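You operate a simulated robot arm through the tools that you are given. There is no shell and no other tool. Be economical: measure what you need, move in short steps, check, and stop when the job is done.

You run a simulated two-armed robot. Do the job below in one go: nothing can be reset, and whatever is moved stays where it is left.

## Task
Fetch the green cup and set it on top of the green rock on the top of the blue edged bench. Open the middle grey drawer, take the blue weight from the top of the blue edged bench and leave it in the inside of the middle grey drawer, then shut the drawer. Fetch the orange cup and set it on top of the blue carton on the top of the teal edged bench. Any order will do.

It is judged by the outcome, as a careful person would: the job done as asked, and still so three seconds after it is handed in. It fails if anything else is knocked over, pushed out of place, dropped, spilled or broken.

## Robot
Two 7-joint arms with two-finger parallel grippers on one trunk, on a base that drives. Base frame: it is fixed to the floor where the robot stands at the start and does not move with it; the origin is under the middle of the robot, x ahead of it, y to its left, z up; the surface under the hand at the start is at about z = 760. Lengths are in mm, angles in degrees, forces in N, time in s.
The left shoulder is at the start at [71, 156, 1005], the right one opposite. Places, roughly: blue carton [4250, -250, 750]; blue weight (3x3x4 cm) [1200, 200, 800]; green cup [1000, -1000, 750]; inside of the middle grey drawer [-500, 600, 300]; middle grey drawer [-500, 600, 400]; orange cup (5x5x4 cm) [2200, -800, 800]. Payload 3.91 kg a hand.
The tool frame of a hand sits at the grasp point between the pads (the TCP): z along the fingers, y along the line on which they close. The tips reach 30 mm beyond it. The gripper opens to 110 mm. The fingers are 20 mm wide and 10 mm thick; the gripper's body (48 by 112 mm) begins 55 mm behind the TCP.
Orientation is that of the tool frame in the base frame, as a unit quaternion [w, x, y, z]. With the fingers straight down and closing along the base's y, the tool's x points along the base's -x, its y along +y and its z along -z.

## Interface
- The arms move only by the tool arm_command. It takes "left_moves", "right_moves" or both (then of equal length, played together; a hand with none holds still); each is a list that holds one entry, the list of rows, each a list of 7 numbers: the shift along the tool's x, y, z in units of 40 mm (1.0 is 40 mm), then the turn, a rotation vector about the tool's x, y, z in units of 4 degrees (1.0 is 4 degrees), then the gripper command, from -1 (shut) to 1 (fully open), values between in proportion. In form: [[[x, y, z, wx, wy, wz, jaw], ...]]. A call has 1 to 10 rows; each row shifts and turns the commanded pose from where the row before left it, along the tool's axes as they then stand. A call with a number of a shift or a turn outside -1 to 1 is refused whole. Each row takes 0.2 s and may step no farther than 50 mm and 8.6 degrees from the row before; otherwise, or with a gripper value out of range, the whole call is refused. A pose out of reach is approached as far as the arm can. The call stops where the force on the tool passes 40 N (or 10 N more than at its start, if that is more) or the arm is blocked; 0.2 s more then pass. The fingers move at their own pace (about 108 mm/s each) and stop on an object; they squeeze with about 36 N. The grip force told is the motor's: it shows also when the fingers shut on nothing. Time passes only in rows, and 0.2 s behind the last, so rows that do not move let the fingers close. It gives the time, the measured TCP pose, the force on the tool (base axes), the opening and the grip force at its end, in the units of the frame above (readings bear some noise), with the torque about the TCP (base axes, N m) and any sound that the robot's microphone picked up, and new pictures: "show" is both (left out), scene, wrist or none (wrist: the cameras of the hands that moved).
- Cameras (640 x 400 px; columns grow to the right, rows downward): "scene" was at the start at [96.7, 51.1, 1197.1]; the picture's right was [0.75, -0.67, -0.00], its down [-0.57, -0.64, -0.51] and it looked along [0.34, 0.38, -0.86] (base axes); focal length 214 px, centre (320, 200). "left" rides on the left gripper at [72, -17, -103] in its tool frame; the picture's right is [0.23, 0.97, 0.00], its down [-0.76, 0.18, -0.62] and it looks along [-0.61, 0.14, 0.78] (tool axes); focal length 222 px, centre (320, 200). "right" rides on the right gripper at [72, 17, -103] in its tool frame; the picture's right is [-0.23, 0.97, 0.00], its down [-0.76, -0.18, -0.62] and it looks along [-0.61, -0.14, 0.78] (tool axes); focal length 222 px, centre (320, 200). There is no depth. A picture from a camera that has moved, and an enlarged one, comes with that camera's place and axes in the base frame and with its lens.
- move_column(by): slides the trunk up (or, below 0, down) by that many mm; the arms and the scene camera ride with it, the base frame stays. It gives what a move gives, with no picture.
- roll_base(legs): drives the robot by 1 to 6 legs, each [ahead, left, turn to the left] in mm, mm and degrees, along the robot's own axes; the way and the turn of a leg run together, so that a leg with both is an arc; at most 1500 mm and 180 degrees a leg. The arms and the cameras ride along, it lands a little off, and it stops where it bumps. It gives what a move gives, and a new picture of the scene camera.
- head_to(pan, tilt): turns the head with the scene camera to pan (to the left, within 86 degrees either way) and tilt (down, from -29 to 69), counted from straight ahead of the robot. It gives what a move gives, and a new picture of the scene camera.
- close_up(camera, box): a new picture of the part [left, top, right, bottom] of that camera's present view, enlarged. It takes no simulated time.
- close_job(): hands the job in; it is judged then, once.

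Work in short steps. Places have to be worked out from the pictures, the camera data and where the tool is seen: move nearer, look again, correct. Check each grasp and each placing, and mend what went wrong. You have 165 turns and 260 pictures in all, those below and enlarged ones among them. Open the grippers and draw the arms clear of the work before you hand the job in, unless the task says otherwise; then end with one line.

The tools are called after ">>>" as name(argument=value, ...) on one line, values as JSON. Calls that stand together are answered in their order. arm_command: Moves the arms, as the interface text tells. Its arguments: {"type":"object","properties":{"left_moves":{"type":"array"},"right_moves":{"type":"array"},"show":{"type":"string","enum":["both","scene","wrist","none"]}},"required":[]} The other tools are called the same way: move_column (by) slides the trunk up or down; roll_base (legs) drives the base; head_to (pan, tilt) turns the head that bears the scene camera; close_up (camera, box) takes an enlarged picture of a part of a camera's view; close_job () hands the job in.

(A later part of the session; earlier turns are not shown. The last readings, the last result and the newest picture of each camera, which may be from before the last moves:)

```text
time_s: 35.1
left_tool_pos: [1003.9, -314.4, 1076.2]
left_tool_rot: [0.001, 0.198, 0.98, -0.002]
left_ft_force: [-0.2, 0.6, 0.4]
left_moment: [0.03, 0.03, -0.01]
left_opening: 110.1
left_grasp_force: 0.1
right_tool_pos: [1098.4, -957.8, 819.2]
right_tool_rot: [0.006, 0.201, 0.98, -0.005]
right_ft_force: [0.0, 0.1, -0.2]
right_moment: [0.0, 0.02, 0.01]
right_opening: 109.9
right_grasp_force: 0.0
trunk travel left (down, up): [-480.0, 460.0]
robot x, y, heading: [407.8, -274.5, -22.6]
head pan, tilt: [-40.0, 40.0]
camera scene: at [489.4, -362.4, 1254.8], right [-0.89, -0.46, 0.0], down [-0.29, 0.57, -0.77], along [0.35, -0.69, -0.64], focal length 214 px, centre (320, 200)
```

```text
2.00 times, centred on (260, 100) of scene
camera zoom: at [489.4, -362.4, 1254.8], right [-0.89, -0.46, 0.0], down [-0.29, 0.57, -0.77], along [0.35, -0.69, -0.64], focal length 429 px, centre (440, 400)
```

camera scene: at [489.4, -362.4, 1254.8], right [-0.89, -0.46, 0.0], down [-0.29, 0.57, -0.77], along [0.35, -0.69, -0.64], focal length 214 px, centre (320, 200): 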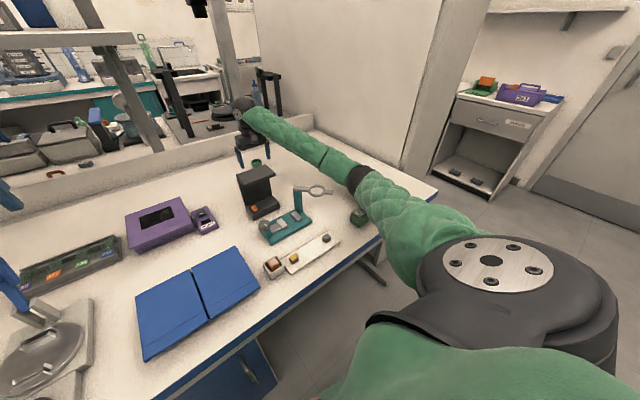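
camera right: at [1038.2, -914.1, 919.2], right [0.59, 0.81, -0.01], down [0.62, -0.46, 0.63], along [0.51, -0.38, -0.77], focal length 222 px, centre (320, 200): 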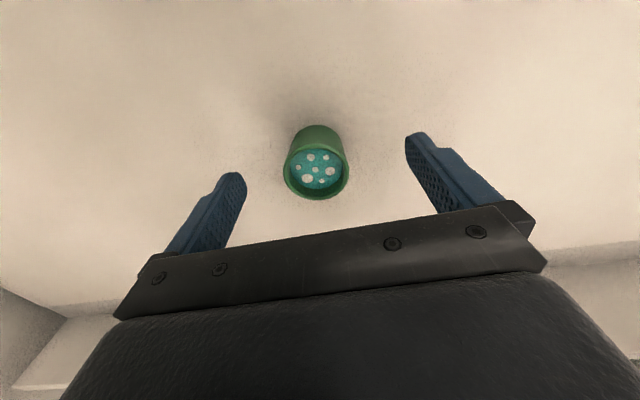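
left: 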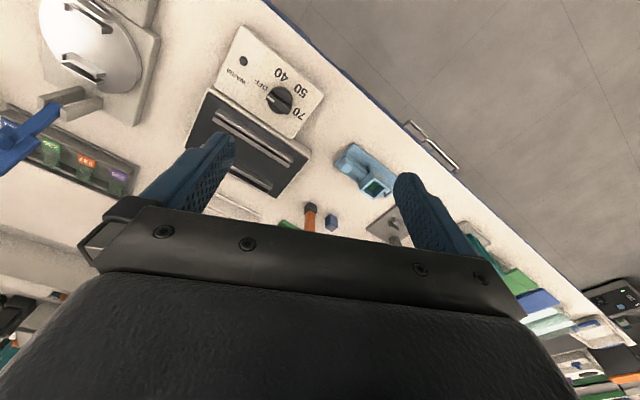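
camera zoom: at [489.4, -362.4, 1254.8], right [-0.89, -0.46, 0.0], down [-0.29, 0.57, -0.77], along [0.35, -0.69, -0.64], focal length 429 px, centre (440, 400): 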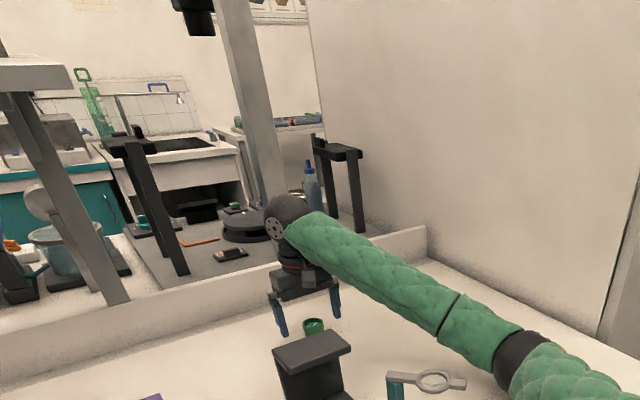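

The right elbow is hanging low, practically on the rock, so that is the contact. I lift the hand straight up at once, raise the trunk 150 mm so the elbow goes higher, and check the rock.

>>> arm_command(right_moves=[[[0, 0, -1, 0, 0, 0, 1], [0, 0, -1, 0, 0, 0, 1], [0, 0, -1, 0, 0, 0, 1]]], show="none")

>>> move_column(by=160)

>>> close_up(camera="scene", box=[200, 60, 520, 260])

```text
time_s: 35.9
left_tool_pos: [1006.5, -320.6, 1074.4]
left_tool_rot: [0.0, 0.197, 0.98, 0.0]
left_ft_force: [-0.1, -0.8, -0.8]
left_moment: [0.01, 0.0, 0.01]
left_opening: 110.0
left_grasp_force: 0.0
right_tool_pos: [1097.6, -956.9, 920.5]
right_tool_rot: [-0.002, 0.199, 0.98, -0.001]
right_ft_force: [-0.4, 0.2, 0.8]
right_moment: [0.02, -0.01, 0.01]
right_opening: 110.1
right_grasp_force: 0.1
trunk travel left (down, up): [-480.0, 460.0]
robot x, y, heading: [403.9, -276.1, -22.8]
head pan, tilt: [-40.0, 40.0]
```

```text
time_s: 37.8
left_tool_pos: [1007.1, -319.6, 1234.3]
left_tool_rot: [-0.001, 0.198, 0.98, 0.0]
left_ft_force: [0.4, 0.0, 1.1]
left_moment: [-0.02, -0.03, 0.0]
left_opening: 110.0
left_grasp_force: 0.0
right_tool_pos: [1098.2, -958.8, 1082.0]
right_tool_rot: [-0.002, 0.2, 0.98, -0.001]
right_ft_force: [-1.3, 0.1, -0.5]
right_moment: [0.0, -0.03, 0.02]
right_opening: 109.9
right_grasp_force: 0.0
trunk travel left (down, up): [-640.0, 300.0]
robot x, y, heading: [404.7, -270.4, -23.2]
head pan, tilt: [-40.0, 40.0]
```

```text
2.00 times, centred on (360, 160) of scene
camera zoom: at [491.6, -368.9, 1413.0], right [-0.89, -0.46, 0.0], down [-0.29, 0.57, -0.77], along [0.35, -0.68, -0.64], focal length 429 px, centre (240, 280)
```

zoom: 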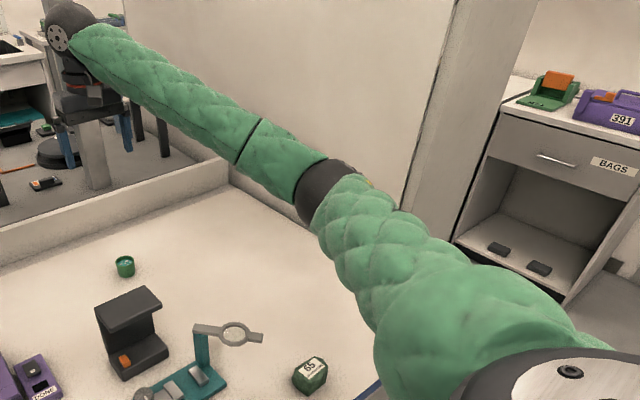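

The rock hasn't moved. With the shoulder higher I descend again to z≈842 and check that the pose follows freely.

>>> arm_command(right_moves=[[[0, 0, 1, 0, 0, 0, 1], [0, 0, 1, 0, 0, 0, 1], [0, 0, 1, 0, 0, 0, 1], [0, 0, 1, 0, 0, 0, 1], [0, 0, 1, 0, 0, 0, 1], [0, 0, 1, 0, 0, 0, 1], [0, 0, 0, 0, 0, 0, 1]]], show="both")

```text
time_s: 39.4
left_tool_pos: [1004.9, -318.8, 1235.3]
left_tool_rot: [0.0, 0.197, 0.98, 0.0]
left_ft_force: [-0.2, -0.1, -0.5]
left_moment: [0.0, 0.0, 0.0]
left_opening: 110.2
left_grasp_force: 0.1
right_tool_pos: [1095.9, -958.7, 842.8]
right_tool_rot: [-0.001, 0.2, 0.98, 0.0]
right_ft_force: [-0.1, -0.3, 0.0]
right_moment: [0.01, -0.03, -0.02]
right_opening: 110.1
right_grasp_force: 0.1
trunk travel left (down, up): [-640.0, 300.0]
robot x, y, heading: [405.8, -273.2, -23.1]
head pan, tilt: [-40.0, 40.0]
camera scene: at [490.8, -368.3, 1413.2], right [-0.89, -0.46, 0.0], down [-0.29, 0.57, -0.77], along [0.35, -0.68, -0.64], focal length 214 px, centre (320, 200)
camera right: at [1036.2, -915.9, 944.9], right [0.59, 0.81, 0.0], down [0.63, -0.46, 0.62], along [0.5, -0.37, -0.78], focal length 222 px, centre (320, 200)
```

scene: 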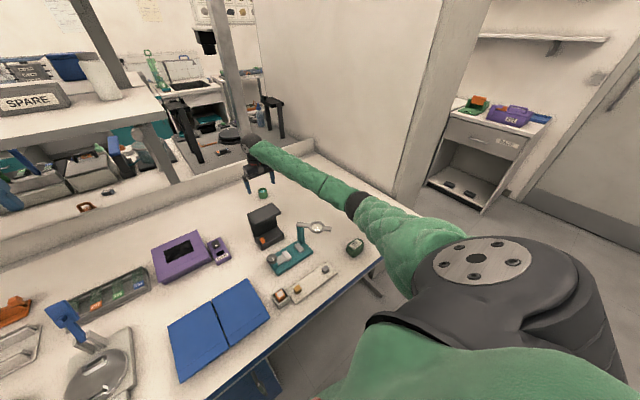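
right: 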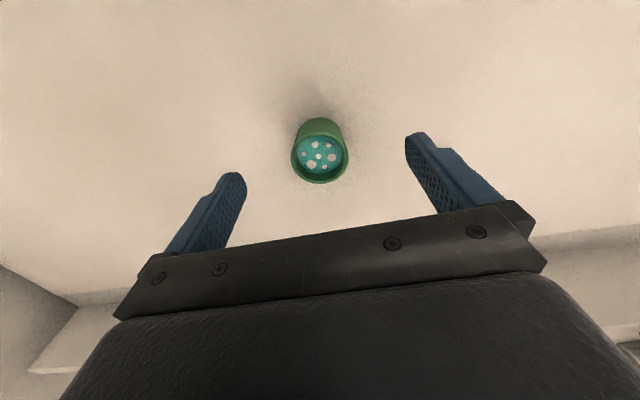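

Free motion, centred on the cup. I descend to z≈800 and close.

>>> arm_command(right_moves=[[[0.07, 0, 0.55, 0, 0, 0, 1], [0, 0, 0.5, 0, 0, 0, 1], [0, 0, 0, 0, 0, 0, 0.3], [0, 0, 0, 0, 0, 0, -0.1], [0, 0, 0, 0, 0, 0, -0.4], [0, 0, 0, 0, 0, 0, -1], [0, 0, 0, 0, 0, 0, -1]]], show="wrist")

```text
time_s: 41.0
left_tool_pos: [1005.9, -320.0, 1234.2]
left_tool_rot: [0.0, 0.197, 0.98, 0.0]
left_ft_force: [0.1, 0.4, 0.5]
left_moment: [-0.02, -0.03, 0.0]
left_opening: 109.9
left_grasp_force: 0.1
right_tool_pos: [1094.7, -958.9, 797.9]
right_tool_rot: [-0.001, 0.2, 0.98, 0.0]
right_ft_force: [0.2, 0.0, -0.5]
right_moment: [0.02, -0.04, 0.01]
right_opening: 42.6
right_grasp_force: 36.1
trunk travel left (down, up): [-640.0, 300.0]
robot x, y, heading: [406.4, -276.4, -22.8]
head pan, tilt: [-40.0, 40.0]
camera right: at [1034.1, -915.1, 901.5], right [0.59, 0.81, 0.0], down [0.63, -0.46, 0.62], along [0.5, -0.37, -0.78], focal length 222 px, centre (320, 200)
```

right: 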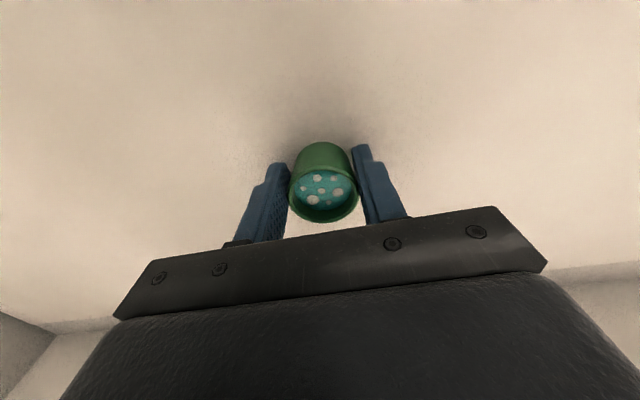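

The cup is gripped at 42.6 mm. I lift slowly and level, then check.

>>> arm_command(right_moves=[[[0, 0, -0.3, 0, 0, 0, -1], [0, 0, -0.5, 0, 0, 0, -1], [0, 0, -0.7, 0, 0, 0, -1], [0, 0, -0.8, 0, 0, 0, -1], [0, 0, -0.8, 0, 0, 0, -1], [0, 0, -0.8, 0, 0, 0, -1], [0, 0, -0.8, 0, 0, 0, -1], [0, 0, -0.5, 0, 0, 0, -1], [0, 0, -0.2, 0, 0, 0, -1]]], show="wrist")

>>> roll_base(legs=[[-250, -110, 0]])

>>> close_up(camera="right", box=[0, 0, 640, 400])

```text
time_s: 43.0
left_tool_pos: [1006.0, -319.2, 1234.0]
left_tool_rot: [-0.001, 0.198, 0.98, 0.0]
left_ft_force: [0.1, 0.2, -0.1]
left_moment: [0.01, 0.0, 0.01]
left_opening: 110.2
left_grasp_force: 0.0
right_tool_pos: [1095.8, -957.5, 1014.1]
right_tool_rot: [-0.001, 0.2, 0.98, -0.001]
right_ft_force: [0.3, -0.2, -0.6]
right_moment: [0.03, 0.0, 0.03]
right_opening: 42.5
right_grasp_force: 35.8
trunk travel left (down, up): [-640.0, 300.0]
robot x, y, heading: [403.9, -274.5, -22.9]
head pan, tilt: [-40.0, 40.0]
camera right: at [1035.0, -914.0, 1117.4], right [0.59, 0.81, 0.0], down [0.63, -0.46, 0.62], along [0.5, -0.37, -0.78], focal length 222 px, centre (320, 200)
```

right: 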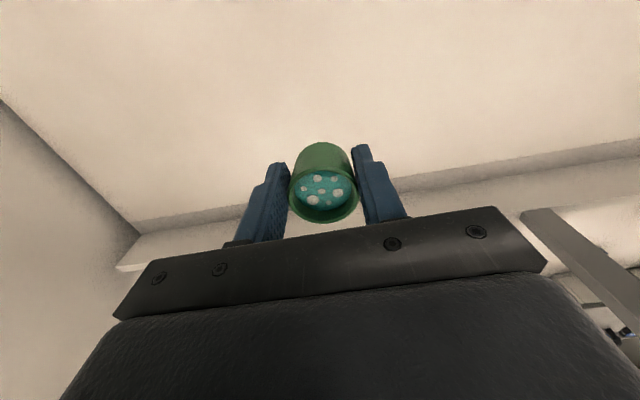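

```text
time_s: 44.9
left_tool_pos: [732.4, -322.2, 1235.6]
left_tool_rot: [-0.001, 0.199, 0.98, 0.0]
left_ft_force: [-0.5, 0.4, -0.8]
left_moment: [0.02, 0.0, -0.02]
left_opening: 109.7
left_grasp_force: 0.1
right_tool_pos: [819.9, -961.3, 1014.6]
right_tool_rot: [-0.001, 0.202, 0.979, 0.0]
right_ft_force: [0.5, -0.5, -0.9]
right_moment: [0.01, 0.0, -0.01]
right_opening: 42.4
right_grasp_force: 35.8
trunk travel left (down, up): [-640.0, 300.0]
robot x, y, heading: [131.4, -278.6, -23.2]
head pan, tilt: [-40.0, 40.0]
camera scene: at [217.6, -370.3, 1413.2], right [-0.89, -0.45, 0.0], down [-0.29, 0.57, -0.77], along [0.35, -0.68, -0.64], focal length 214 px, centre (320, 200)
```

scene: 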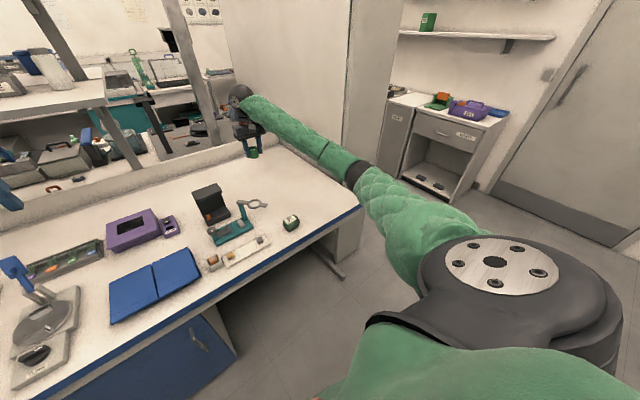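

```text
1.00 times, centred on (320, 200) of right (not enlarged: the box is as wide or as high as the picture)
camera zoom: at [759.7, -917.6, 1118.1], right [0.59, 0.8, 0.0], down [0.63, -0.46, 0.62], along [0.5, -0.37, -0.78], focal length 222 px, centre (320, 200)
```

zoom: 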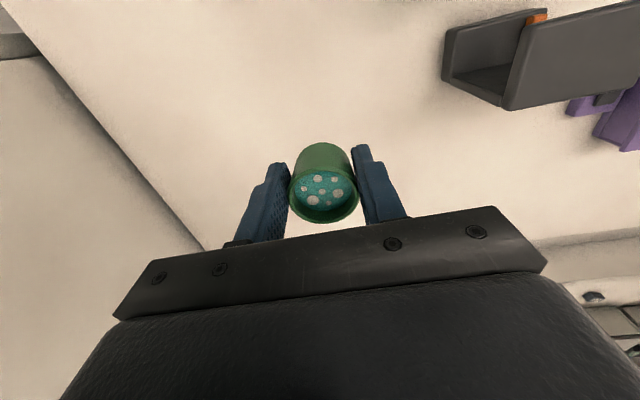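

The cup rides level. I pull the hand back about 150 mm so the wrist camera sees the rock, and zoom on the rock with the scene camera.

>>> arm_command(right_moves=[[[0.5, 0, 0, 0, 0, 0, -1], [0.8, 0, 0, 0, 0, 0, -1], [0.8, 0, 0, 0, 0, 0, -1], [0.8, 0, 0, 0, 0, 0, -1], [0.5, 0, 0, 0, 0, 0, -1], [0.3, 0, 0, 0, 0, 0, -1], [0, 0, 0, 0, 0, 0, -1]]], show="wrist")

>>> close_up(camera="right", box=[240, 0, 400, 100])

>>> close_up(camera="scene", box=[240, 180, 340, 260])

```text
time_s: 46.5
left_tool_pos: [733.9, -323.3, 1234.0]
left_tool_rot: [-0.001, 0.2, 0.98, 0.0]
left_ft_force: [-0.2, 0.6, 0.8]
left_moment: [-0.03, 0.0, 0.0]
left_opening: 110.1
left_grasp_force: 0.1
right_tool_pos: [683.8, -901.7, 1014.0]
right_tool_rot: [-0.001, 0.202, 0.979, 0.0]
right_ft_force: [-1.0, 0.4, -0.3]
right_moment: [-0.01, 0.0, 0.03]
right_opening: 42.2
right_grasp_force: 36.1
trunk travel left (down, up): [-640.0, 300.0]
robot x, y, heading: [133.3, -271.6, -23.2]
head pan, tilt: [-40.0, 40.0]
camera right: at [624.5, -858.0, 1116.4], right [0.59, 0.8, 0.0], down [0.63, -0.46, 0.62], along [0.5, -0.37, -0.78], focal length 222 px, centre (320, 200)
```

right: 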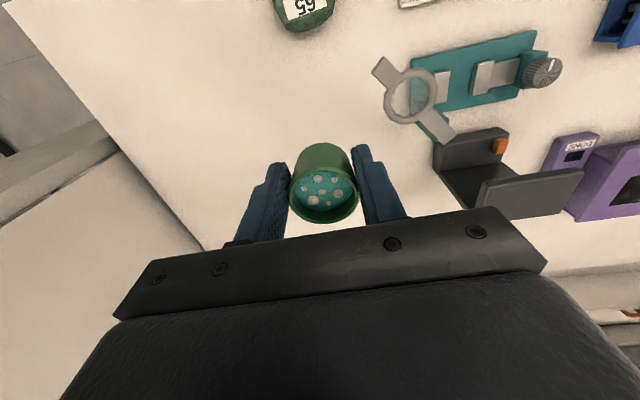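

```text
4.00 times, centred on (320, 50) of right
camera zoom: at [624.5, -858.0, 1116.4], right [0.59, 0.8, 0.0], down [0.63, -0.46, 0.62], along [0.5, -0.37, -0.78], focal length 888 px, centre (320, 800)
```

zoom: 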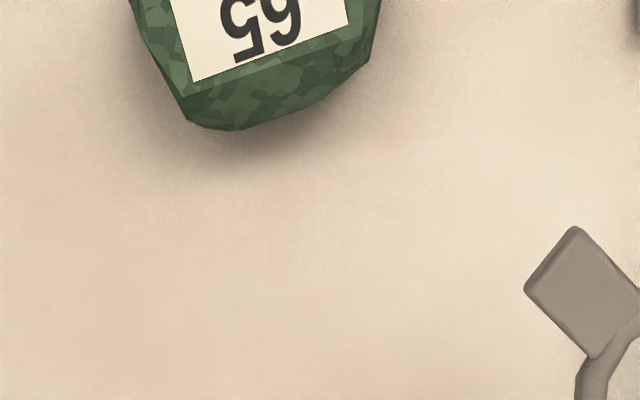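

```text
5.00 times, centred on (290, 220) of scene
camera zoom: at [218.9, -370.2, 1413.1], right [-0.89, -0.45, 0.0], down [-0.29, 0.57, -0.77], along [0.35, -0.68, -0.64], focal length 1072 px, centre (470, 100)
```

zoom: 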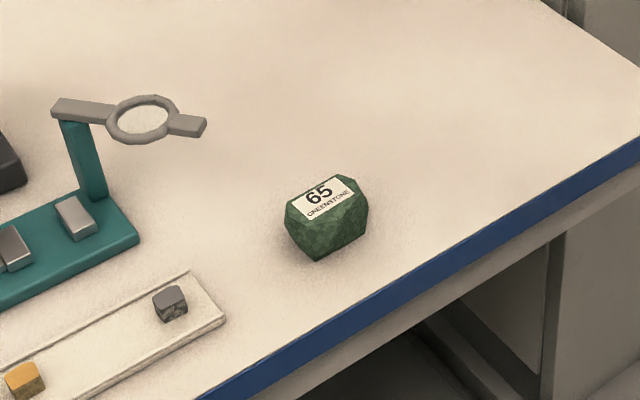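

Triangulating the label gives a level rock top at z≈802, centred near (600,-858). I move above it and lower to z≈862.

>>> arm_command(right_moves=[[[0.5, 0.03, 0, 0, 0, 0, -1], [0.9, 0.03, 0, 0, 0, 0, -1], [0.6, 0.03, 0.2, 0, 0, 0, -1], [0.28, 0.02, 0.6, 0, 0, 0, -1], [0, 0, 0.8, 0, 0, 0, -1], [0, 0, 0.8, 0, 0, 0, -1], [0, 0, 0.8, 0, 0, 0, -1], [0, 0, 0.4, 0, 0, 0, -1], [0, 0, 0.2, 0, 0, 0, -1], [0, 0, 0, 0, 0, 0, -1]]], show="both")

>>> close_up(camera="right", box=[220, 80, 420, 230])

```text
time_s: 48.7
left_tool_pos: [734.0, -323.4, 1234.1]
left_tool_rot: [-0.001, 0.199, 0.98, 0.0]
left_ft_force: [-0.2, -0.4, 0.0]
left_moment: [-0.01, 0.01, -0.02]
left_opening: 110.3
left_grasp_force: 0.0
right_tool_pos: [601.3, -862.8, 861.8]
right_tool_rot: [-0.001, 0.202, 0.979, -0.001]
right_ft_force: [-0.1, 0.1, -0.4]
right_moment: [0.0, -0.02, 0.02]
right_opening: 42.5
right_grasp_force: 36.2
trunk travel left (down, up): [-640.0, 300.0]
robot x, y, heading: [134.6, -277.5, -23.1]
head pan, tilt: [-40.0, 40.0]
camera scene: at [218.7, -370.2, 1413.1], right [-0.89, -0.45, 0.0], down [-0.29, 0.57, -0.77], along [0.35, -0.68, -0.64], focal length 214 px, centre (320, 200)
camera right: at [542.0, -819.5, 965.8], right [0.59, 0.8, 0.0], down [0.63, -0.46, 0.62], along [0.5, -0.37, -0.78], focal length 222 px, centre (320, 200)
```

scene: 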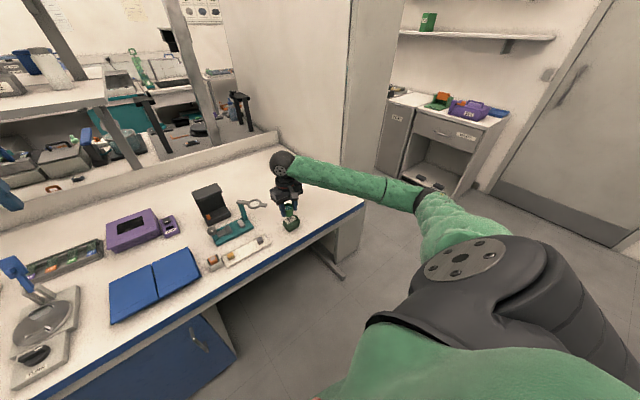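
right: 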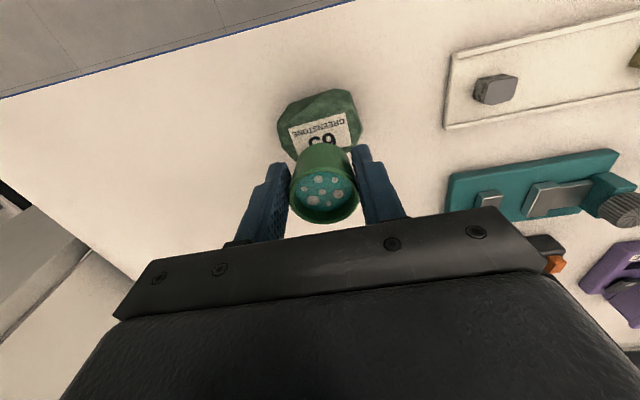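

```text
2.67 times, centred on (320, 155) of right
camera zoom: at [542.0, -819.5, 965.8], right [0.59, 0.8, 0.0], down [0.63, -0.46, 0.62], along [0.5, -0.37, -0.78], focal length 592 px, centre (320, 320)
```

zoom: 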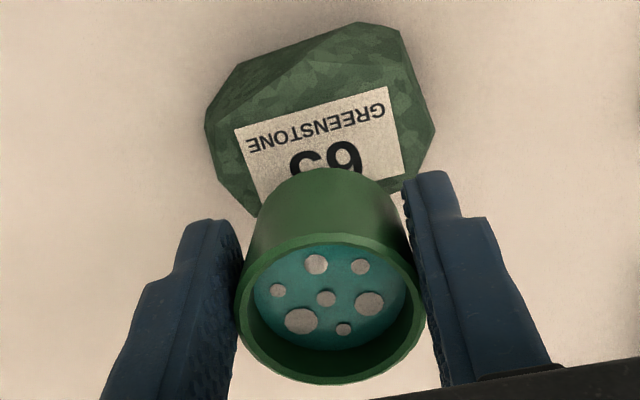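

The cup centre is about 10 mm too far ahead of the label's centre. I shift 11 mm back, lower to z≈848, and verify with the scene camera.

>>> arm_command(right_moves=[[[0.28, 0.04, 0, 0, 0, 0, -1], [0, 0, 0.2, 0, 0, 0, -1], [0, 0, 0.15, 0, 0, 0, -1], [0, 0, 0, 0, 0, 0, -1]]], show="none")

>>> close_up(camera="scene", box=[260, 190, 320, 240])

>>> close_up(camera="right", box=[220, 80, 420, 230])

```text
time_s: 49.7
left_tool_pos: [732.8, -323.1, 1234.4]
left_tool_rot: [-0.001, 0.199, 0.98, 0.0]
left_ft_force: [-0.9, 0.1, 0.1]
left_moment: [-0.03, 0.03, 0.0]
left_opening: 110.0
left_grasp_force: 0.0
right_tool_pos: [592.4, -855.6, 848.8]
right_tool_rot: [0.0, 0.202, 0.979, -0.001]
right_ft_force: [0.0, -0.1, 0.3]
right_moment: [-0.01, -0.01, 0.02]
right_opening: 42.2
right_grasp_force: 36.0
trunk travel left (down, up): [-640.0, 300.0]
robot x, y, heading: [134.1, -279.2, -23.1]
head pan, tilt: [-40.0, 40.0]
```

```text
8.00 times, centred on (290, 215) of scene
camera zoom: at [218.8, -370.3, 1413.1], right [-0.89, -0.45, 0.0], down [-0.29, 0.57, -0.77], along [0.35, -0.68, -0.64], focal length 1716 px, centre (560, 80)
```

zoom: 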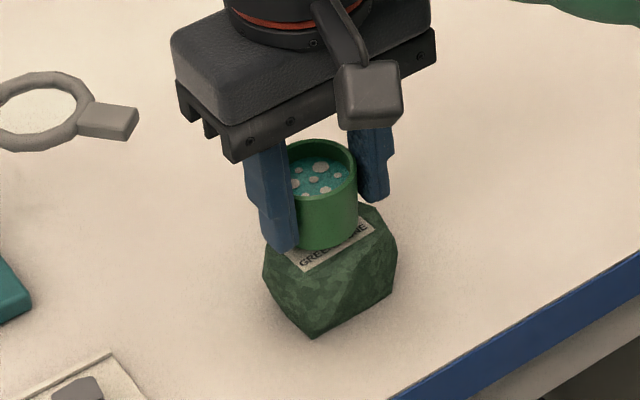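

```text
2.67 times, centred on (320, 155) of right
camera zoom: at [532.6, -813.1, 952.1], right [0.59, 0.8, 0.0], down [0.63, -0.46, 0.62], along [0.5, -0.37, -0.78], focal length 592 px, centre (320, 320)
```

zoom: 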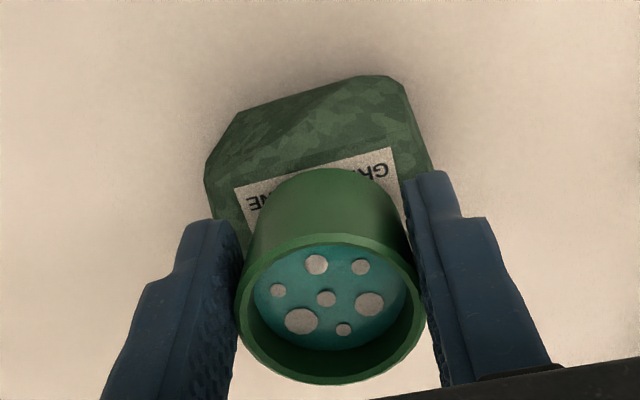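

The cup hovers a few mm over the label, well centred. I lower in 3–4 mm steps and watch the force.

>>> arm_command(right_moves=[[[0, 0, 0.1, 0, 0, 0, -1], [0, 0, 0.07, 0, 0, 0, -1], [0, 0, 0, 0, 0, 0, -1]]], show="none")

>>> close_up(camera="scene", box=[260, 190, 320, 240])

```text
time_s: 50.5
left_tool_pos: [734.6, -322.2, 1235.5]
left_tool_rot: [-0.001, 0.2, 0.98, 0.0]
left_ft_force: [0.3, 0.2, -0.4]
left_moment: [-0.01, 0.0, 0.0]
left_opening: 110.0
left_grasp_force: 0.2
right_tool_pos: [591.9, -856.6, 842.4]
right_tool_rot: [-0.001, 0.202, 0.979, -0.001]
right_ft_force: [-0.1, 1.2, -1.5]
right_moment: [-0.02, -0.02, 0.02]
right_opening: 41.9
right_grasp_force: 36.1
trunk travel left (down, up): [-640.0, 300.0]
robot x, y, heading: [128.2, -275.3, -23.3]
head pan, tilt: [-40.0, 40.0]
```

```text
8.00 times, centred on (290, 215) of scene
camera zoom: at [218.6, -370.2, 1413.2], right [-0.89, -0.45, 0.0], down [-0.29, 0.57, -0.77], along [0.35, -0.68, -0.64], focal length 1716 px, centre (560, 80)
```

zoom: 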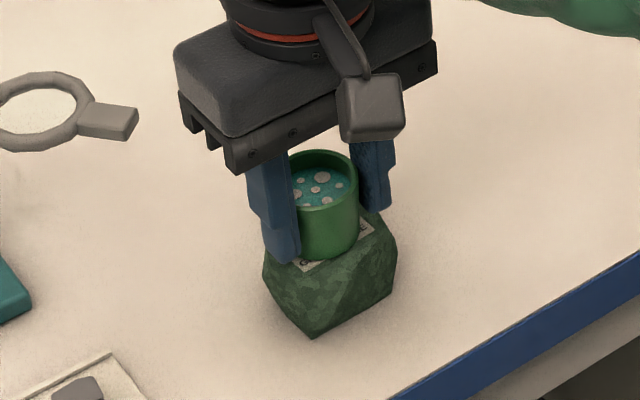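

Nicely centred; contact seems imminent. I lower a few mm more.

>>> arm_command(right_moves=[[[0, 0, 0.06, 0, 0, 0, -1], [0, 0, 0.06, 0, 0, 0, -1], [0, 0, 0, 0, 0, 0, -1]]], show="none")

```text
time_s: 51.3
left_tool_pos: [733.0, -322.0, 1236.5]
left_tool_rot: [0.0, 0.2, 0.98, 0.001]
left_ft_force: [-0.1, -0.4, -0.5]
left_moment: [-0.03, 0.02, 0.04]
left_opening: 110.2
left_grasp_force: 0.0
right_tool_pos: [592.8, -857.6, 839.4]
right_tool_rot: [0.001, 0.203, 0.979, -0.002]
right_ft_force: [1.3, -3.0, 19.7]
right_moment: [-0.15, 0.04, 0.07]
right_opening: 41.8
right_grasp_force: 36.7
trunk travel left (down, up): [-640.0, 300.0]
robot x, y, heading: [134.1, -273.2, -23.0]
head pan, tilt: [-40.0, 40.0]
```

Contact confirmed (20 N up). I relax slightly, then open gently.

>>> arm_command(right_moves=[[[0, 0, -0.04, 0, 0, 0, -1], [0, 0, 0, 0, 0, 0, -0.1], [0, 0, 0, 0, 0, 0, 0.15], [0, 0, 0, 0, 0, 0, 0.3]]], show="none")

>>> close_up(camera="scene", box=[260, 190, 320, 240])

>>> close_up(camera="right", box=[220, 80, 420, 230])

```text
time_s: 52.3
left_tool_pos: [733.9, -323.2, 1234.7]
left_tool_rot: [-0.001, 0.199, 0.98, 0.001]
left_ft_force: [-0.7, 0.9, 0.3]
left_moment: [-0.02, 0.02, -0.02]
left_opening: 109.9
left_grasp_force: 0.0
right_tool_pos: [591.3, -857.5, 838.4]
right_tool_rot: [-0.002, 0.202, 0.979, -0.001]
right_ft_force: [-0.7, -0.4, -0.1]
right_moment: [0.01, 0.03, 0.01]
right_opening: 71.7
right_grasp_force: 0.0
trunk travel left (down, up): [-640.0, 300.0]
robot x, y, heading: [132.1, -271.0, -22.9]
head pan, tilt: [-40.0, 40.0]
```

```text
8.00 times, centred on (290, 215) of scene
camera zoom: at [218.6, -370.2, 1413.1], right [-0.89, -0.45, 0.0], down [-0.29, 0.57, -0.77], along [0.35, -0.68, -0.64], focal length 1716 px, centre (560, 80)
```

zoom: 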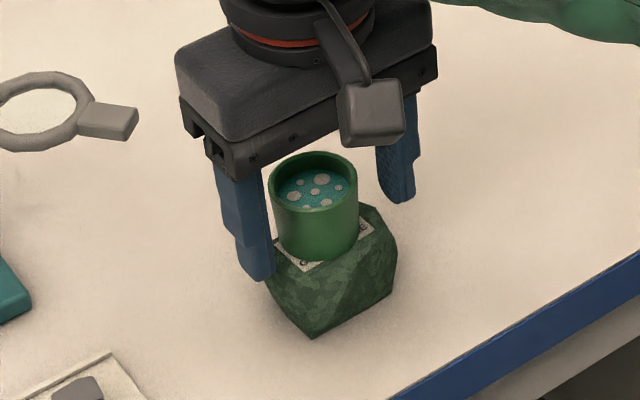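

```text
2.67 times, centred on (320, 155) of right
camera zoom: at [532.5, -813.7, 941.9], right [0.59, 0.8, 0.0], down [0.63, -0.46, 0.62], along [0.5, -0.37, -0.78], focal length 592 px, centre (320, 320)
```

zoom: 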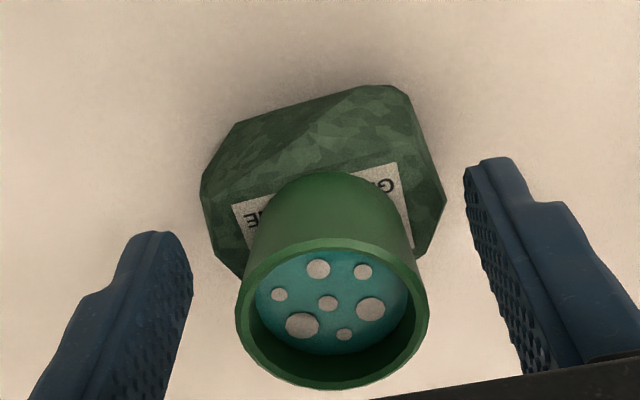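

The cup stands level on the rock. I open fully and rise straight up.

>>> arm_command(right_moves=[[[0, 0, 0, 0, 0, 0, 0.7], [0, 0, -0.5, 0, 0, 0, 0.7], [0, 0, -1, 0, 0, 0, 0.7], [0, 0, -1, 0, 0, 0, 0.7], [0, 0, -1, 0, 0, 0, 0.7], [0, 0, -1, 0, 0, 0, 0.7], [0, 0, -1, 0, 0, 0, 0.7]]], show="wrist")

```text
time_s: 53.9
left_tool_pos: [732.1, -322.4, 1233.6]
left_tool_rot: [-0.001, 0.199, 0.98, 0.001]
left_ft_force: [-0.2, -0.1, 0.3]
left_moment: [0.0, 0.01, -0.01]
left_opening: 109.7
left_grasp_force: 0.1
right_tool_pos: [593.4, -855.5, 1059.3]
right_tool_rot: [-0.001, 0.202, 0.979, -0.002]
right_ft_force: [0.6, 0.8, -0.1]
right_moment: [-0.02, -0.01, -0.04]
right_opening: 93.4
right_grasp_force: 0.0
trunk travel left (down, up): [-640.0, 300.0]
robot x, y, heading: [134.4, -274.4, -23.2]
head pan, tilt: [-40.0, 40.0]
camera right: at [533.1, -811.6, 1161.1], right [0.59, 0.8, 0.0], down [0.63, -0.46, 0.62], along [0.5, -0.37, -0.78], focal length 222 px, centre (320, 200)
```

right: 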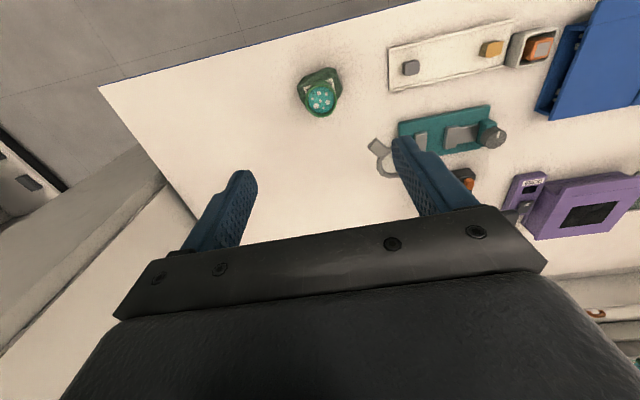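

Green cup done. Next is the blue weight: I raise the right hand more and shift the robot ~580 mm left along the bench, with the head facing it.

>>> arm_command(right_moves=[[[0, 0.4, -1, 0, 0, 0, 1], [0, 0.4, -1, 0, 0, 0, 1], [0, 0.4, -1, 0, 0, 0, 1], [0, 0.4, -1, 0, 0, 0, 1]]], show="none")

>>> head_to(pan=10, tilt=40)

>>> roll_base(legs=[[0, 577, 0]])

```text
time_s: 54.9
left_tool_pos: [733.3, -322.2, 1233.9]
left_tool_rot: [0.0, 0.199, 0.98, 0.001]
left_ft_force: [0.7, 1.6, -0.6]
left_moment: [-0.01, -0.01, -0.03]
left_opening: 110.1
left_grasp_force: 0.1
right_tool_pos: [617.2, -797.8, 1219.5]
right_tool_rot: [-0.001, 0.202, 0.979, -0.002]
right_ft_force: [-0.3, 0.5, -0.5]
right_moment: [-0.04, -0.03, 0.01]
right_opening: 110.2
right_grasp_force: 0.0
trunk travel left (down, up): [-640.0, 300.0]
robot x, y, heading: [131.6, -276.3, -23.1]
head pan, tilt: [-40.0, 40.0]
```

```text
time_s: 56.1
left_tool_pos: [733.8, -323.1, 1234.1]
left_tool_rot: [-0.001, 0.199, 0.98, 0.0]
left_ft_force: [-0.5, 0.1, -0.3]
left_moment: [0.01, -0.01, 0.0]
left_opening: 110.1
left_grasp_force: 0.0
right_tool_pos: [618.5, -798.2, 1217.8]
right_tool_rot: [-0.002, 0.201, 0.98, -0.001]
right_ft_force: [0.2, 0.8, 0.2]
right_moment: [0.02, -0.01, 0.02]
right_opening: 109.9
right_grasp_force: 0.1
trunk travel left (down, up): [-640.0, 300.0]
robot x, y, heading: [129.9, -273.3, -23.2]
head pan, tilt: [10.0, 40.0]
camera scene: at [263.0, -314.0, 1413.1], right [-0.23, -0.97, 0.0], down [-0.63, 0.15, -0.77], along [0.75, -0.17, -0.64], focal length 214 px, centre (320, 200)
```

scene: 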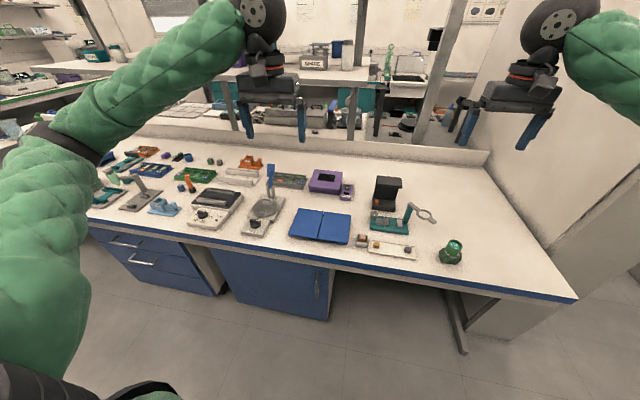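

```text
time_s: 59.3
left_tool_pos: [954.7, 196.9, 1235.2]
left_tool_rot: [-0.002, 0.198, 0.98, 0.0]
left_ft_force: [-0.6, 0.1, 0.2]
left_moment: [-0.04, 0.0, -0.01]
left_opening: 109.8
left_grasp_force: 0.1
right_tool_pos: [839.7, -279.0, 1219.2]
right_tool_rot: [-0.001, 0.201, 0.98, -0.002]
right_ft_force: [0.1, 0.4, -0.1]
right_moment: [-0.03, 0.0, -0.03]
right_opening: 109.7
right_grasp_force: 0.0
trunk travel left (down, up): [-640.0, 300.0]
robot x, y, heading: [355.8, 244.1, -23.3]
head pan, tilt: [10.0, 40.0]
camera scene: at [484.1, 206.4, 1413.1], right [-0.22, -0.97, 0.0], down [-0.63, 0.14, -0.77], along [0.75, -0.17, -0.64], focal length 214 px, centre (320, 200)
```

scene: 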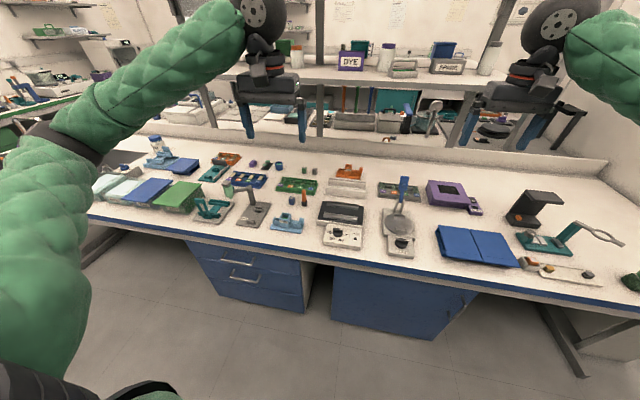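

I zoom in on the cluster around the blue cube to identify it properly.

>>> close_up(camera="scene", box=[200, 140, 400, 265])

>>> close_up(camera="left", box=[120, 0, 520, 250])

```text
3.20 times, centred on (300, 202) of scene
camera zoom: at [484.1, 206.4, 1413.1], right [-0.22, -0.97, 0.0], down [-0.63, 0.14, -0.77], along [0.75, -0.17, -0.64], focal length 686 px, centre (384, 192)
```

zoom: 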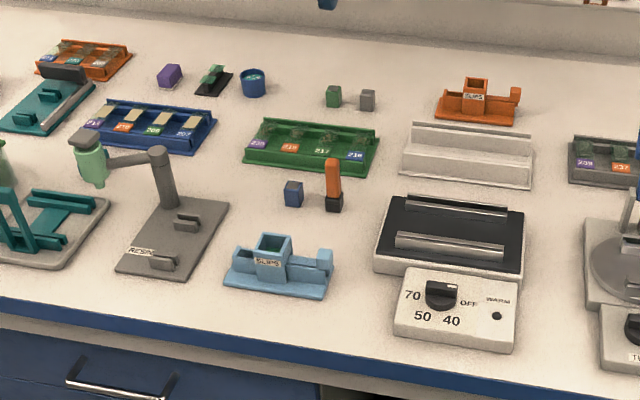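

```text
1.60 times, centred on (320, 125) of left
camera zoom: at [880.9, 210.5, 1337.7], right [0.17, 0.99, 0.0], down [0.77, -0.13, 0.62], along [0.61, -0.11, -0.78], focal length 355 px, centre (320, 320)
```

zoom: 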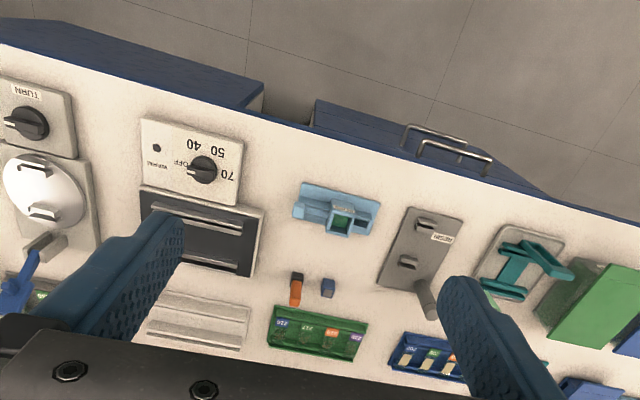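

The blue weight (small cube with an orange/black item just to its right) is at about (1240,163). I'll approach with the left hand turned 90° so the gripper body clears that tall orange item. First, translate above it.

>>> arm_command(left_moves=[[[-0.98, 0.29, 0.5, 0, 0, 0, 1], [-0.98, 0.29, 0.5, 0, 0, 0, 1], [-0.98, 0.29, 0.5, 0, 0, 0, 1], [-0.98, 0.29, 0.5, 0, 0, 0, 1], [-0.98, 0.29, 0.5, 0, 0, 0, 1], [-0.98, 0.29, 0.5, 0, 0, 0, 1], [-0.98, 0.29, 0.5, 0, 0, 0, 1]]], show="none")

>>> arm_command(left_moves=[[[0, 0, 0, 0, 0, 1, 1], [0, 0, 0, 0, 0, 1, 1], [0, 0, 0, 0, 0, 1, 1], [0, 0, 0, 0, 0, 1, 1], [0, 0, 0, 0, 0, 1, 1], [0, 0, 0, 0, 0, 1, 1], [0, 0, 0, 0, 0, 1, 1], [0, 0, 0, 0, 0, 1, 1], [0, 0, 0, 0, 0, 1, 1], [0, 0, 0, 0, 0, 1, 1]]], show="none")

>>> arm_command(left_moves=[[[0, 0, 0, 0, 0, 1, 1], [0, 0, 0, 0, 0, 1, 1], [0, 0, 0, 0, 0, 1, 1], [0, 0, 0, 0, 0, 1, 1], [0, 0, 0, 0, 0, 1, 1], [0, 0, 0, 0, 0, 1, 1], [0, 0, 0, 0, 0, 1, 1], [0, 0, 0, 0, 0, 1, 1], [0, 0, 0, 0, 0, 1, 1], [0, 0, 0, 0, 0, 1, 1]]], show="both")

```text
time_s: 60.9
left_tool_pos: [1237.9, 164.8, 1091.0]
left_tool_rot: [0.0, 0.198, 0.98, 0.0]
left_ft_force: [0.3, 0.2, 0.2]
left_moment: [-0.01, 0.01, -0.01]
left_opening: 109.9
left_grasp_force: 0.1
right_tool_pos: [840.9, -279.0, 1218.2]
right_tool_rot: [-0.002, 0.201, 0.98, 0.0]
right_ft_force: [1.4, 0.1, -0.3]
right_moment: [-0.03, 0.04, 0.03]
right_opening: 109.9
right_grasp_force: 0.2
trunk travel left (down, up): [-640.0, 300.0]
robot x, y, heading: [353.7, 242.3, -23.3]
head pan, tilt: [10.0, 40.0]
```

```text
time_s: 63.1
left_tool_pos: [1237.2, 165.0, 1094.2]
left_tool_rot: [-0.001, 0.523, 0.852, 0.001]
left_ft_force: [0.8, 0.4, 0.6]
left_moment: [0.0, 0.02, 0.04]
left_opening: 110.1
left_grasp_force: 0.1
right_tool_pos: [839.9, -278.2, 1219.6]
right_tool_rot: [0.0, 0.201, 0.98, -0.001]
right_ft_force: [-0.4, -0.1, -0.5]
right_moment: [0.02, -0.02, 0.03]
right_opening: 110.1
right_grasp_force: 0.0
trunk travel left (down, up): [-640.0, 300.0]
robot x, y, heading: [354.0, 242.6, -23.1]
head pan, tilt: [10.0, 40.0]
```

```text
time_s: 65.3
left_tool_pos: [1237.6, 164.1, 1094.5]
left_tool_rot: [-0.001, 0.782, 0.623, -0.001]
left_ft_force: [-0.8, 0.0, -0.6]
left_moment: [0.01, -0.01, 0.04]
left_opening: 110.0
left_grasp_force: 0.0
right_tool_pos: [839.9, -277.9, 1219.8]
right_tool_rot: [-0.001, 0.201, 0.98, -0.001]
right_ft_force: [-0.6, 0.5, 0.0]
right_moment: [-0.01, 0.05, 0.0]
right_opening: 110.0
right_grasp_force: 0.1
trunk travel left (down, up): [-640.0, 300.0]
robot x, y, heading: [353.9, 240.0, -22.9]
head pan, tilt: [10.0, 40.0]
camera scene: at [484.0, 205.8, 1413.1], right [-0.22, -0.97, 0.0], down [-0.63, 0.14, -0.77], along [0.75, -0.17, -0.64], focal length 214 px, centre (320, 200)
camera left: at [1238.0, 239.3, 1197.3], right [1.0, 0.0, 0.0], down [0.0, -0.78, 0.62], along [0.0, -0.62, -0.78], focal length 222 px, centre (320, 200)
```

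scene: 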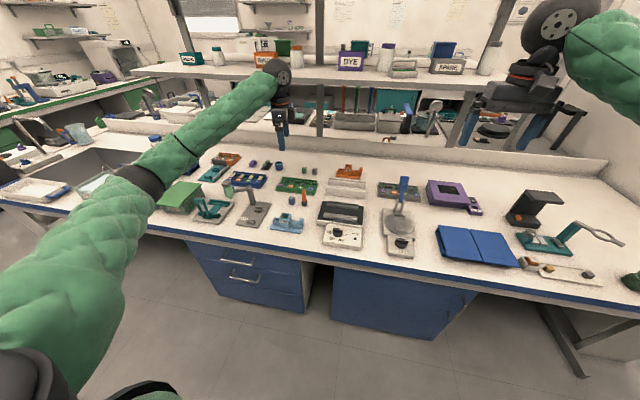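
left: 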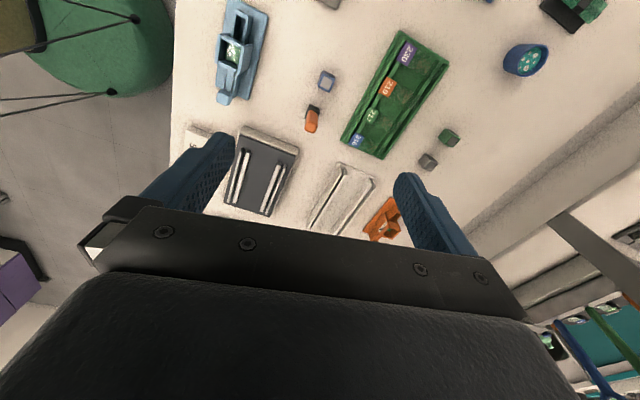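

I zoom on the weight to see its exact place and yaw.

>>> close_up(camera="left", box=[270, 45, 390, 145])

```text
4.00 times, centred on (330, 95) of left
camera zoom: at [1238.0, 239.3, 1197.3], right [1.0, 0.0, 0.0], down [0.0, -0.78, 0.62], along [0.0, -0.62, -0.78], focal length 888 px, centre (280, 620)
```

zoom: 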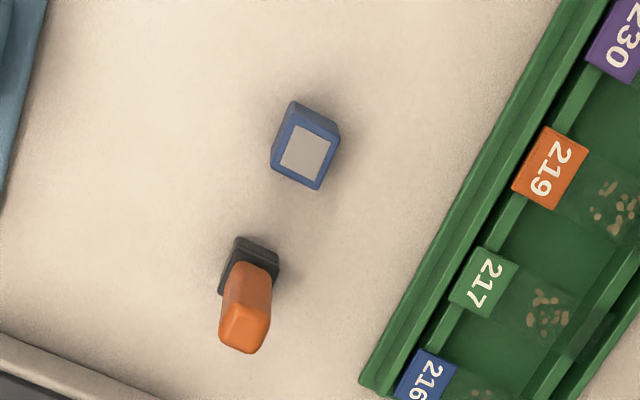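

Block centre ≈ (1248,164), yaw about -22° (aligned with the bench). I rotate the last 9°, centre, narrow the opening to ~66 mm to miss the green rack, and descend to z≈860.

>>> arm_command(left_moves=[[[0.06, 0.27, 0, 0, 0, 1, 0.2], [0, 0, 0.6, 0, 0, 1, 0.2], [0, 0, 1, 0, 0, 0.3, 0.2], [0, 0, 1, 0, 0, 0, 0.2], [0, 0, 1, 0, 0, 0, 0.2], [0, 0, 1, 0, 0, 0, 0.2], [0, 0, 1, 0, 0, 0, 0.2], [0, 0, 0, 0, 0, 0, 0.2]]], show="wrist")

>>> close_up(camera="left", box=[220, 50, 420, 200])

```text
time_s: 67.1
left_tool_pos: [1250.8, 164.0, 871.0]
left_tool_rot: [0.0, 0.83, 0.559, 0.0]
left_ft_force: [-0.2, -0.5, 0.5]
left_moment: [0.0, 0.03, -0.02]
left_opening: 66.1
left_grasp_force: 0.1
right_tool_pos: [840.0, -279.9, 1219.8]
right_tool_rot: [-0.001, 0.2, 0.98, 0.0]
right_ft_force: [-0.2, 1.1, -0.3]
right_moment: [0.02, 0.01, 0.01]
right_opening: 110.2
right_grasp_force: 0.0
trunk travel left (down, up): [-640.0, 300.0]
robot x, y, heading: [350.8, 241.4, -23.0]
head pan, tilt: [10.0, 40.0]
camera left: at [1261.2, 238.2, 975.2], right [0.99, -0.16, 0.0], down [-0.12, -0.77, 0.62], along [-0.1, -0.61, -0.78], focal length 222 px, centre (320, 200)
```

left: 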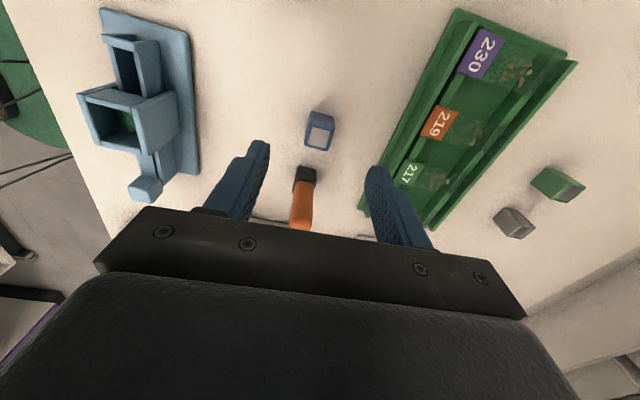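

```text
2.67 times, centred on (320, 125) of left
camera zoom: at [1261.2, 238.2, 975.2], right [0.99, -0.16, 0.0], down [-0.12, -0.77, 0.62], along [-0.1, -0.61, -0.78], focal length 592 px, centre (320, 400)
```

zoom: 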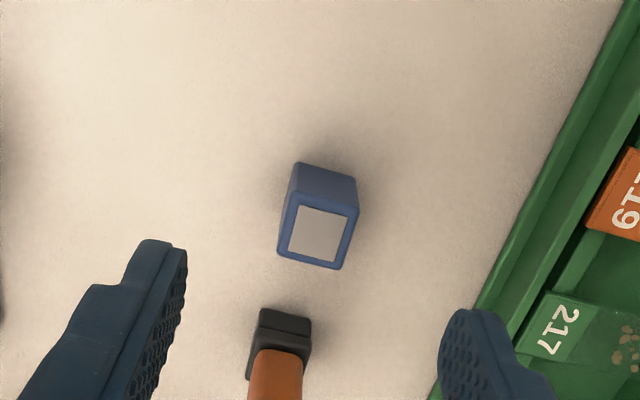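

Well aligned. I descend to z≈798 and close.

>>> arm_command(left_moves=[[[0, -0.07, 0.9, 0, 0, 0, 0.2], [0, 0, 0.9, 0, 0, 0, 0.2], [0, 0, 0, 0, 0, 0, 0.2], [0, 0, 0, 0, 0, 0, -0.2], [0, 0, 0, 0, 0, 0, -0.6], [0, 0, 0, 0, 0, 0, -1], [0, 0, 0, 0, 0, 0, -1]]], show="wrist")

```text
time_s: 68.7
left_tool_pos: [1249.8, 164.8, 798.1]
left_tool_rot: [0.0, 0.83, 0.558, -0.001]
left_ft_force: [0.1, 0.8, -0.1]
left_moment: [0.02, -0.01, 0.01]
left_opening: 22.2
left_grasp_force: 36.2
right_tool_pos: [840.8, -280.1, 1218.9]
right_tool_rot: [-0.001, 0.201, 0.98, 0.0]
right_ft_force: [0.0, 0.1, -1.0]
right_moment: [-0.02, -0.05, 0.05]
right_opening: 109.7
right_grasp_force: 0.1
trunk travel left (down, up): [-640.0, 300.0]
robot x, y, heading: [356.0, 241.8, -22.8]
head pan, tilt: [10.0, 40.0]
camera left: at [1260.1, 238.2, 901.5], right [0.99, -0.16, 0.0], down [-0.12, -0.77, 0.62], along [-0.1, -0.61, -0.78], focal length 222 px, centre (320, 200)
```

left: 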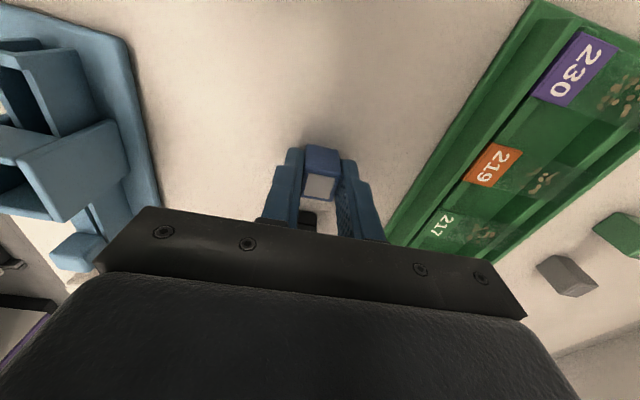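

Weight gripped (22 mm). I lift straight up and check.

>>> arm_command(left_moves=[[[0, 0, -0.5, 0, 0, 0, -1], [0, 0, -1, 0, 0, 0, -1], [0, 0, -1, 0, 0, 0, -1], [0, 0, -1, 0, 0, 0, -1], [0, 0, -1, 0, 0, 0, -1], [0, 0, -1, 0, 0, 0, -1], [0, 0, -1, 0, 0, 0, -1], [0, 0, -1, 0, 0, 0, -1], [0, 0, -1, 0, 0, 0, -1]]], show="wrist")

```text
time_s: 70.7
left_tool_pos: [1246.2, 166.7, 1137.8]
left_tool_rot: [-0.001, 0.83, 0.558, 0.001]
left_ft_force: [-0.8, 0.2, -0.9]
left_moment: [-0.02, 0.01, -0.01]
left_opening: 22.3
left_grasp_force: 36.3
right_tool_pos: [838.9, -278.8, 1218.7]
right_tool_rot: [-0.001, 0.202, 0.979, 0.0]
right_ft_force: [-0.1, -0.1, 0.8]
right_moment: [0.03, 0.02, -0.01]
right_opening: 110.2
right_grasp_force: 0.1
trunk travel left (down, up): [-640.0, 300.0]
robot x, y, heading: [352.9, 243.5, -22.9]
head pan, tilt: [10.0, 40.0]
camera left: at [1259.4, 240.3, 1241.4], right [0.99, -0.16, 0.0], down [-0.12, -0.77, 0.62], along [-0.1, -0.61, -0.78], focal length 222 px, centre (320, 200)
```

left: 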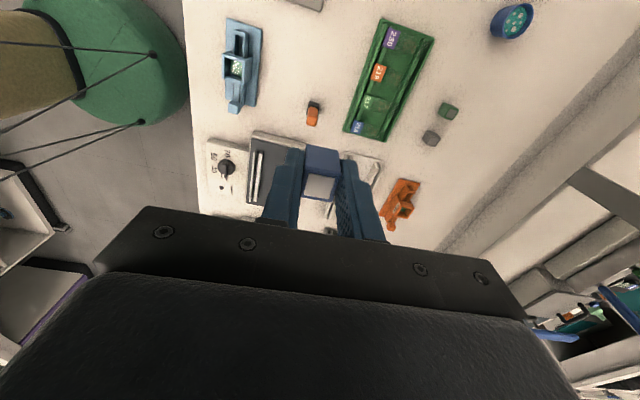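

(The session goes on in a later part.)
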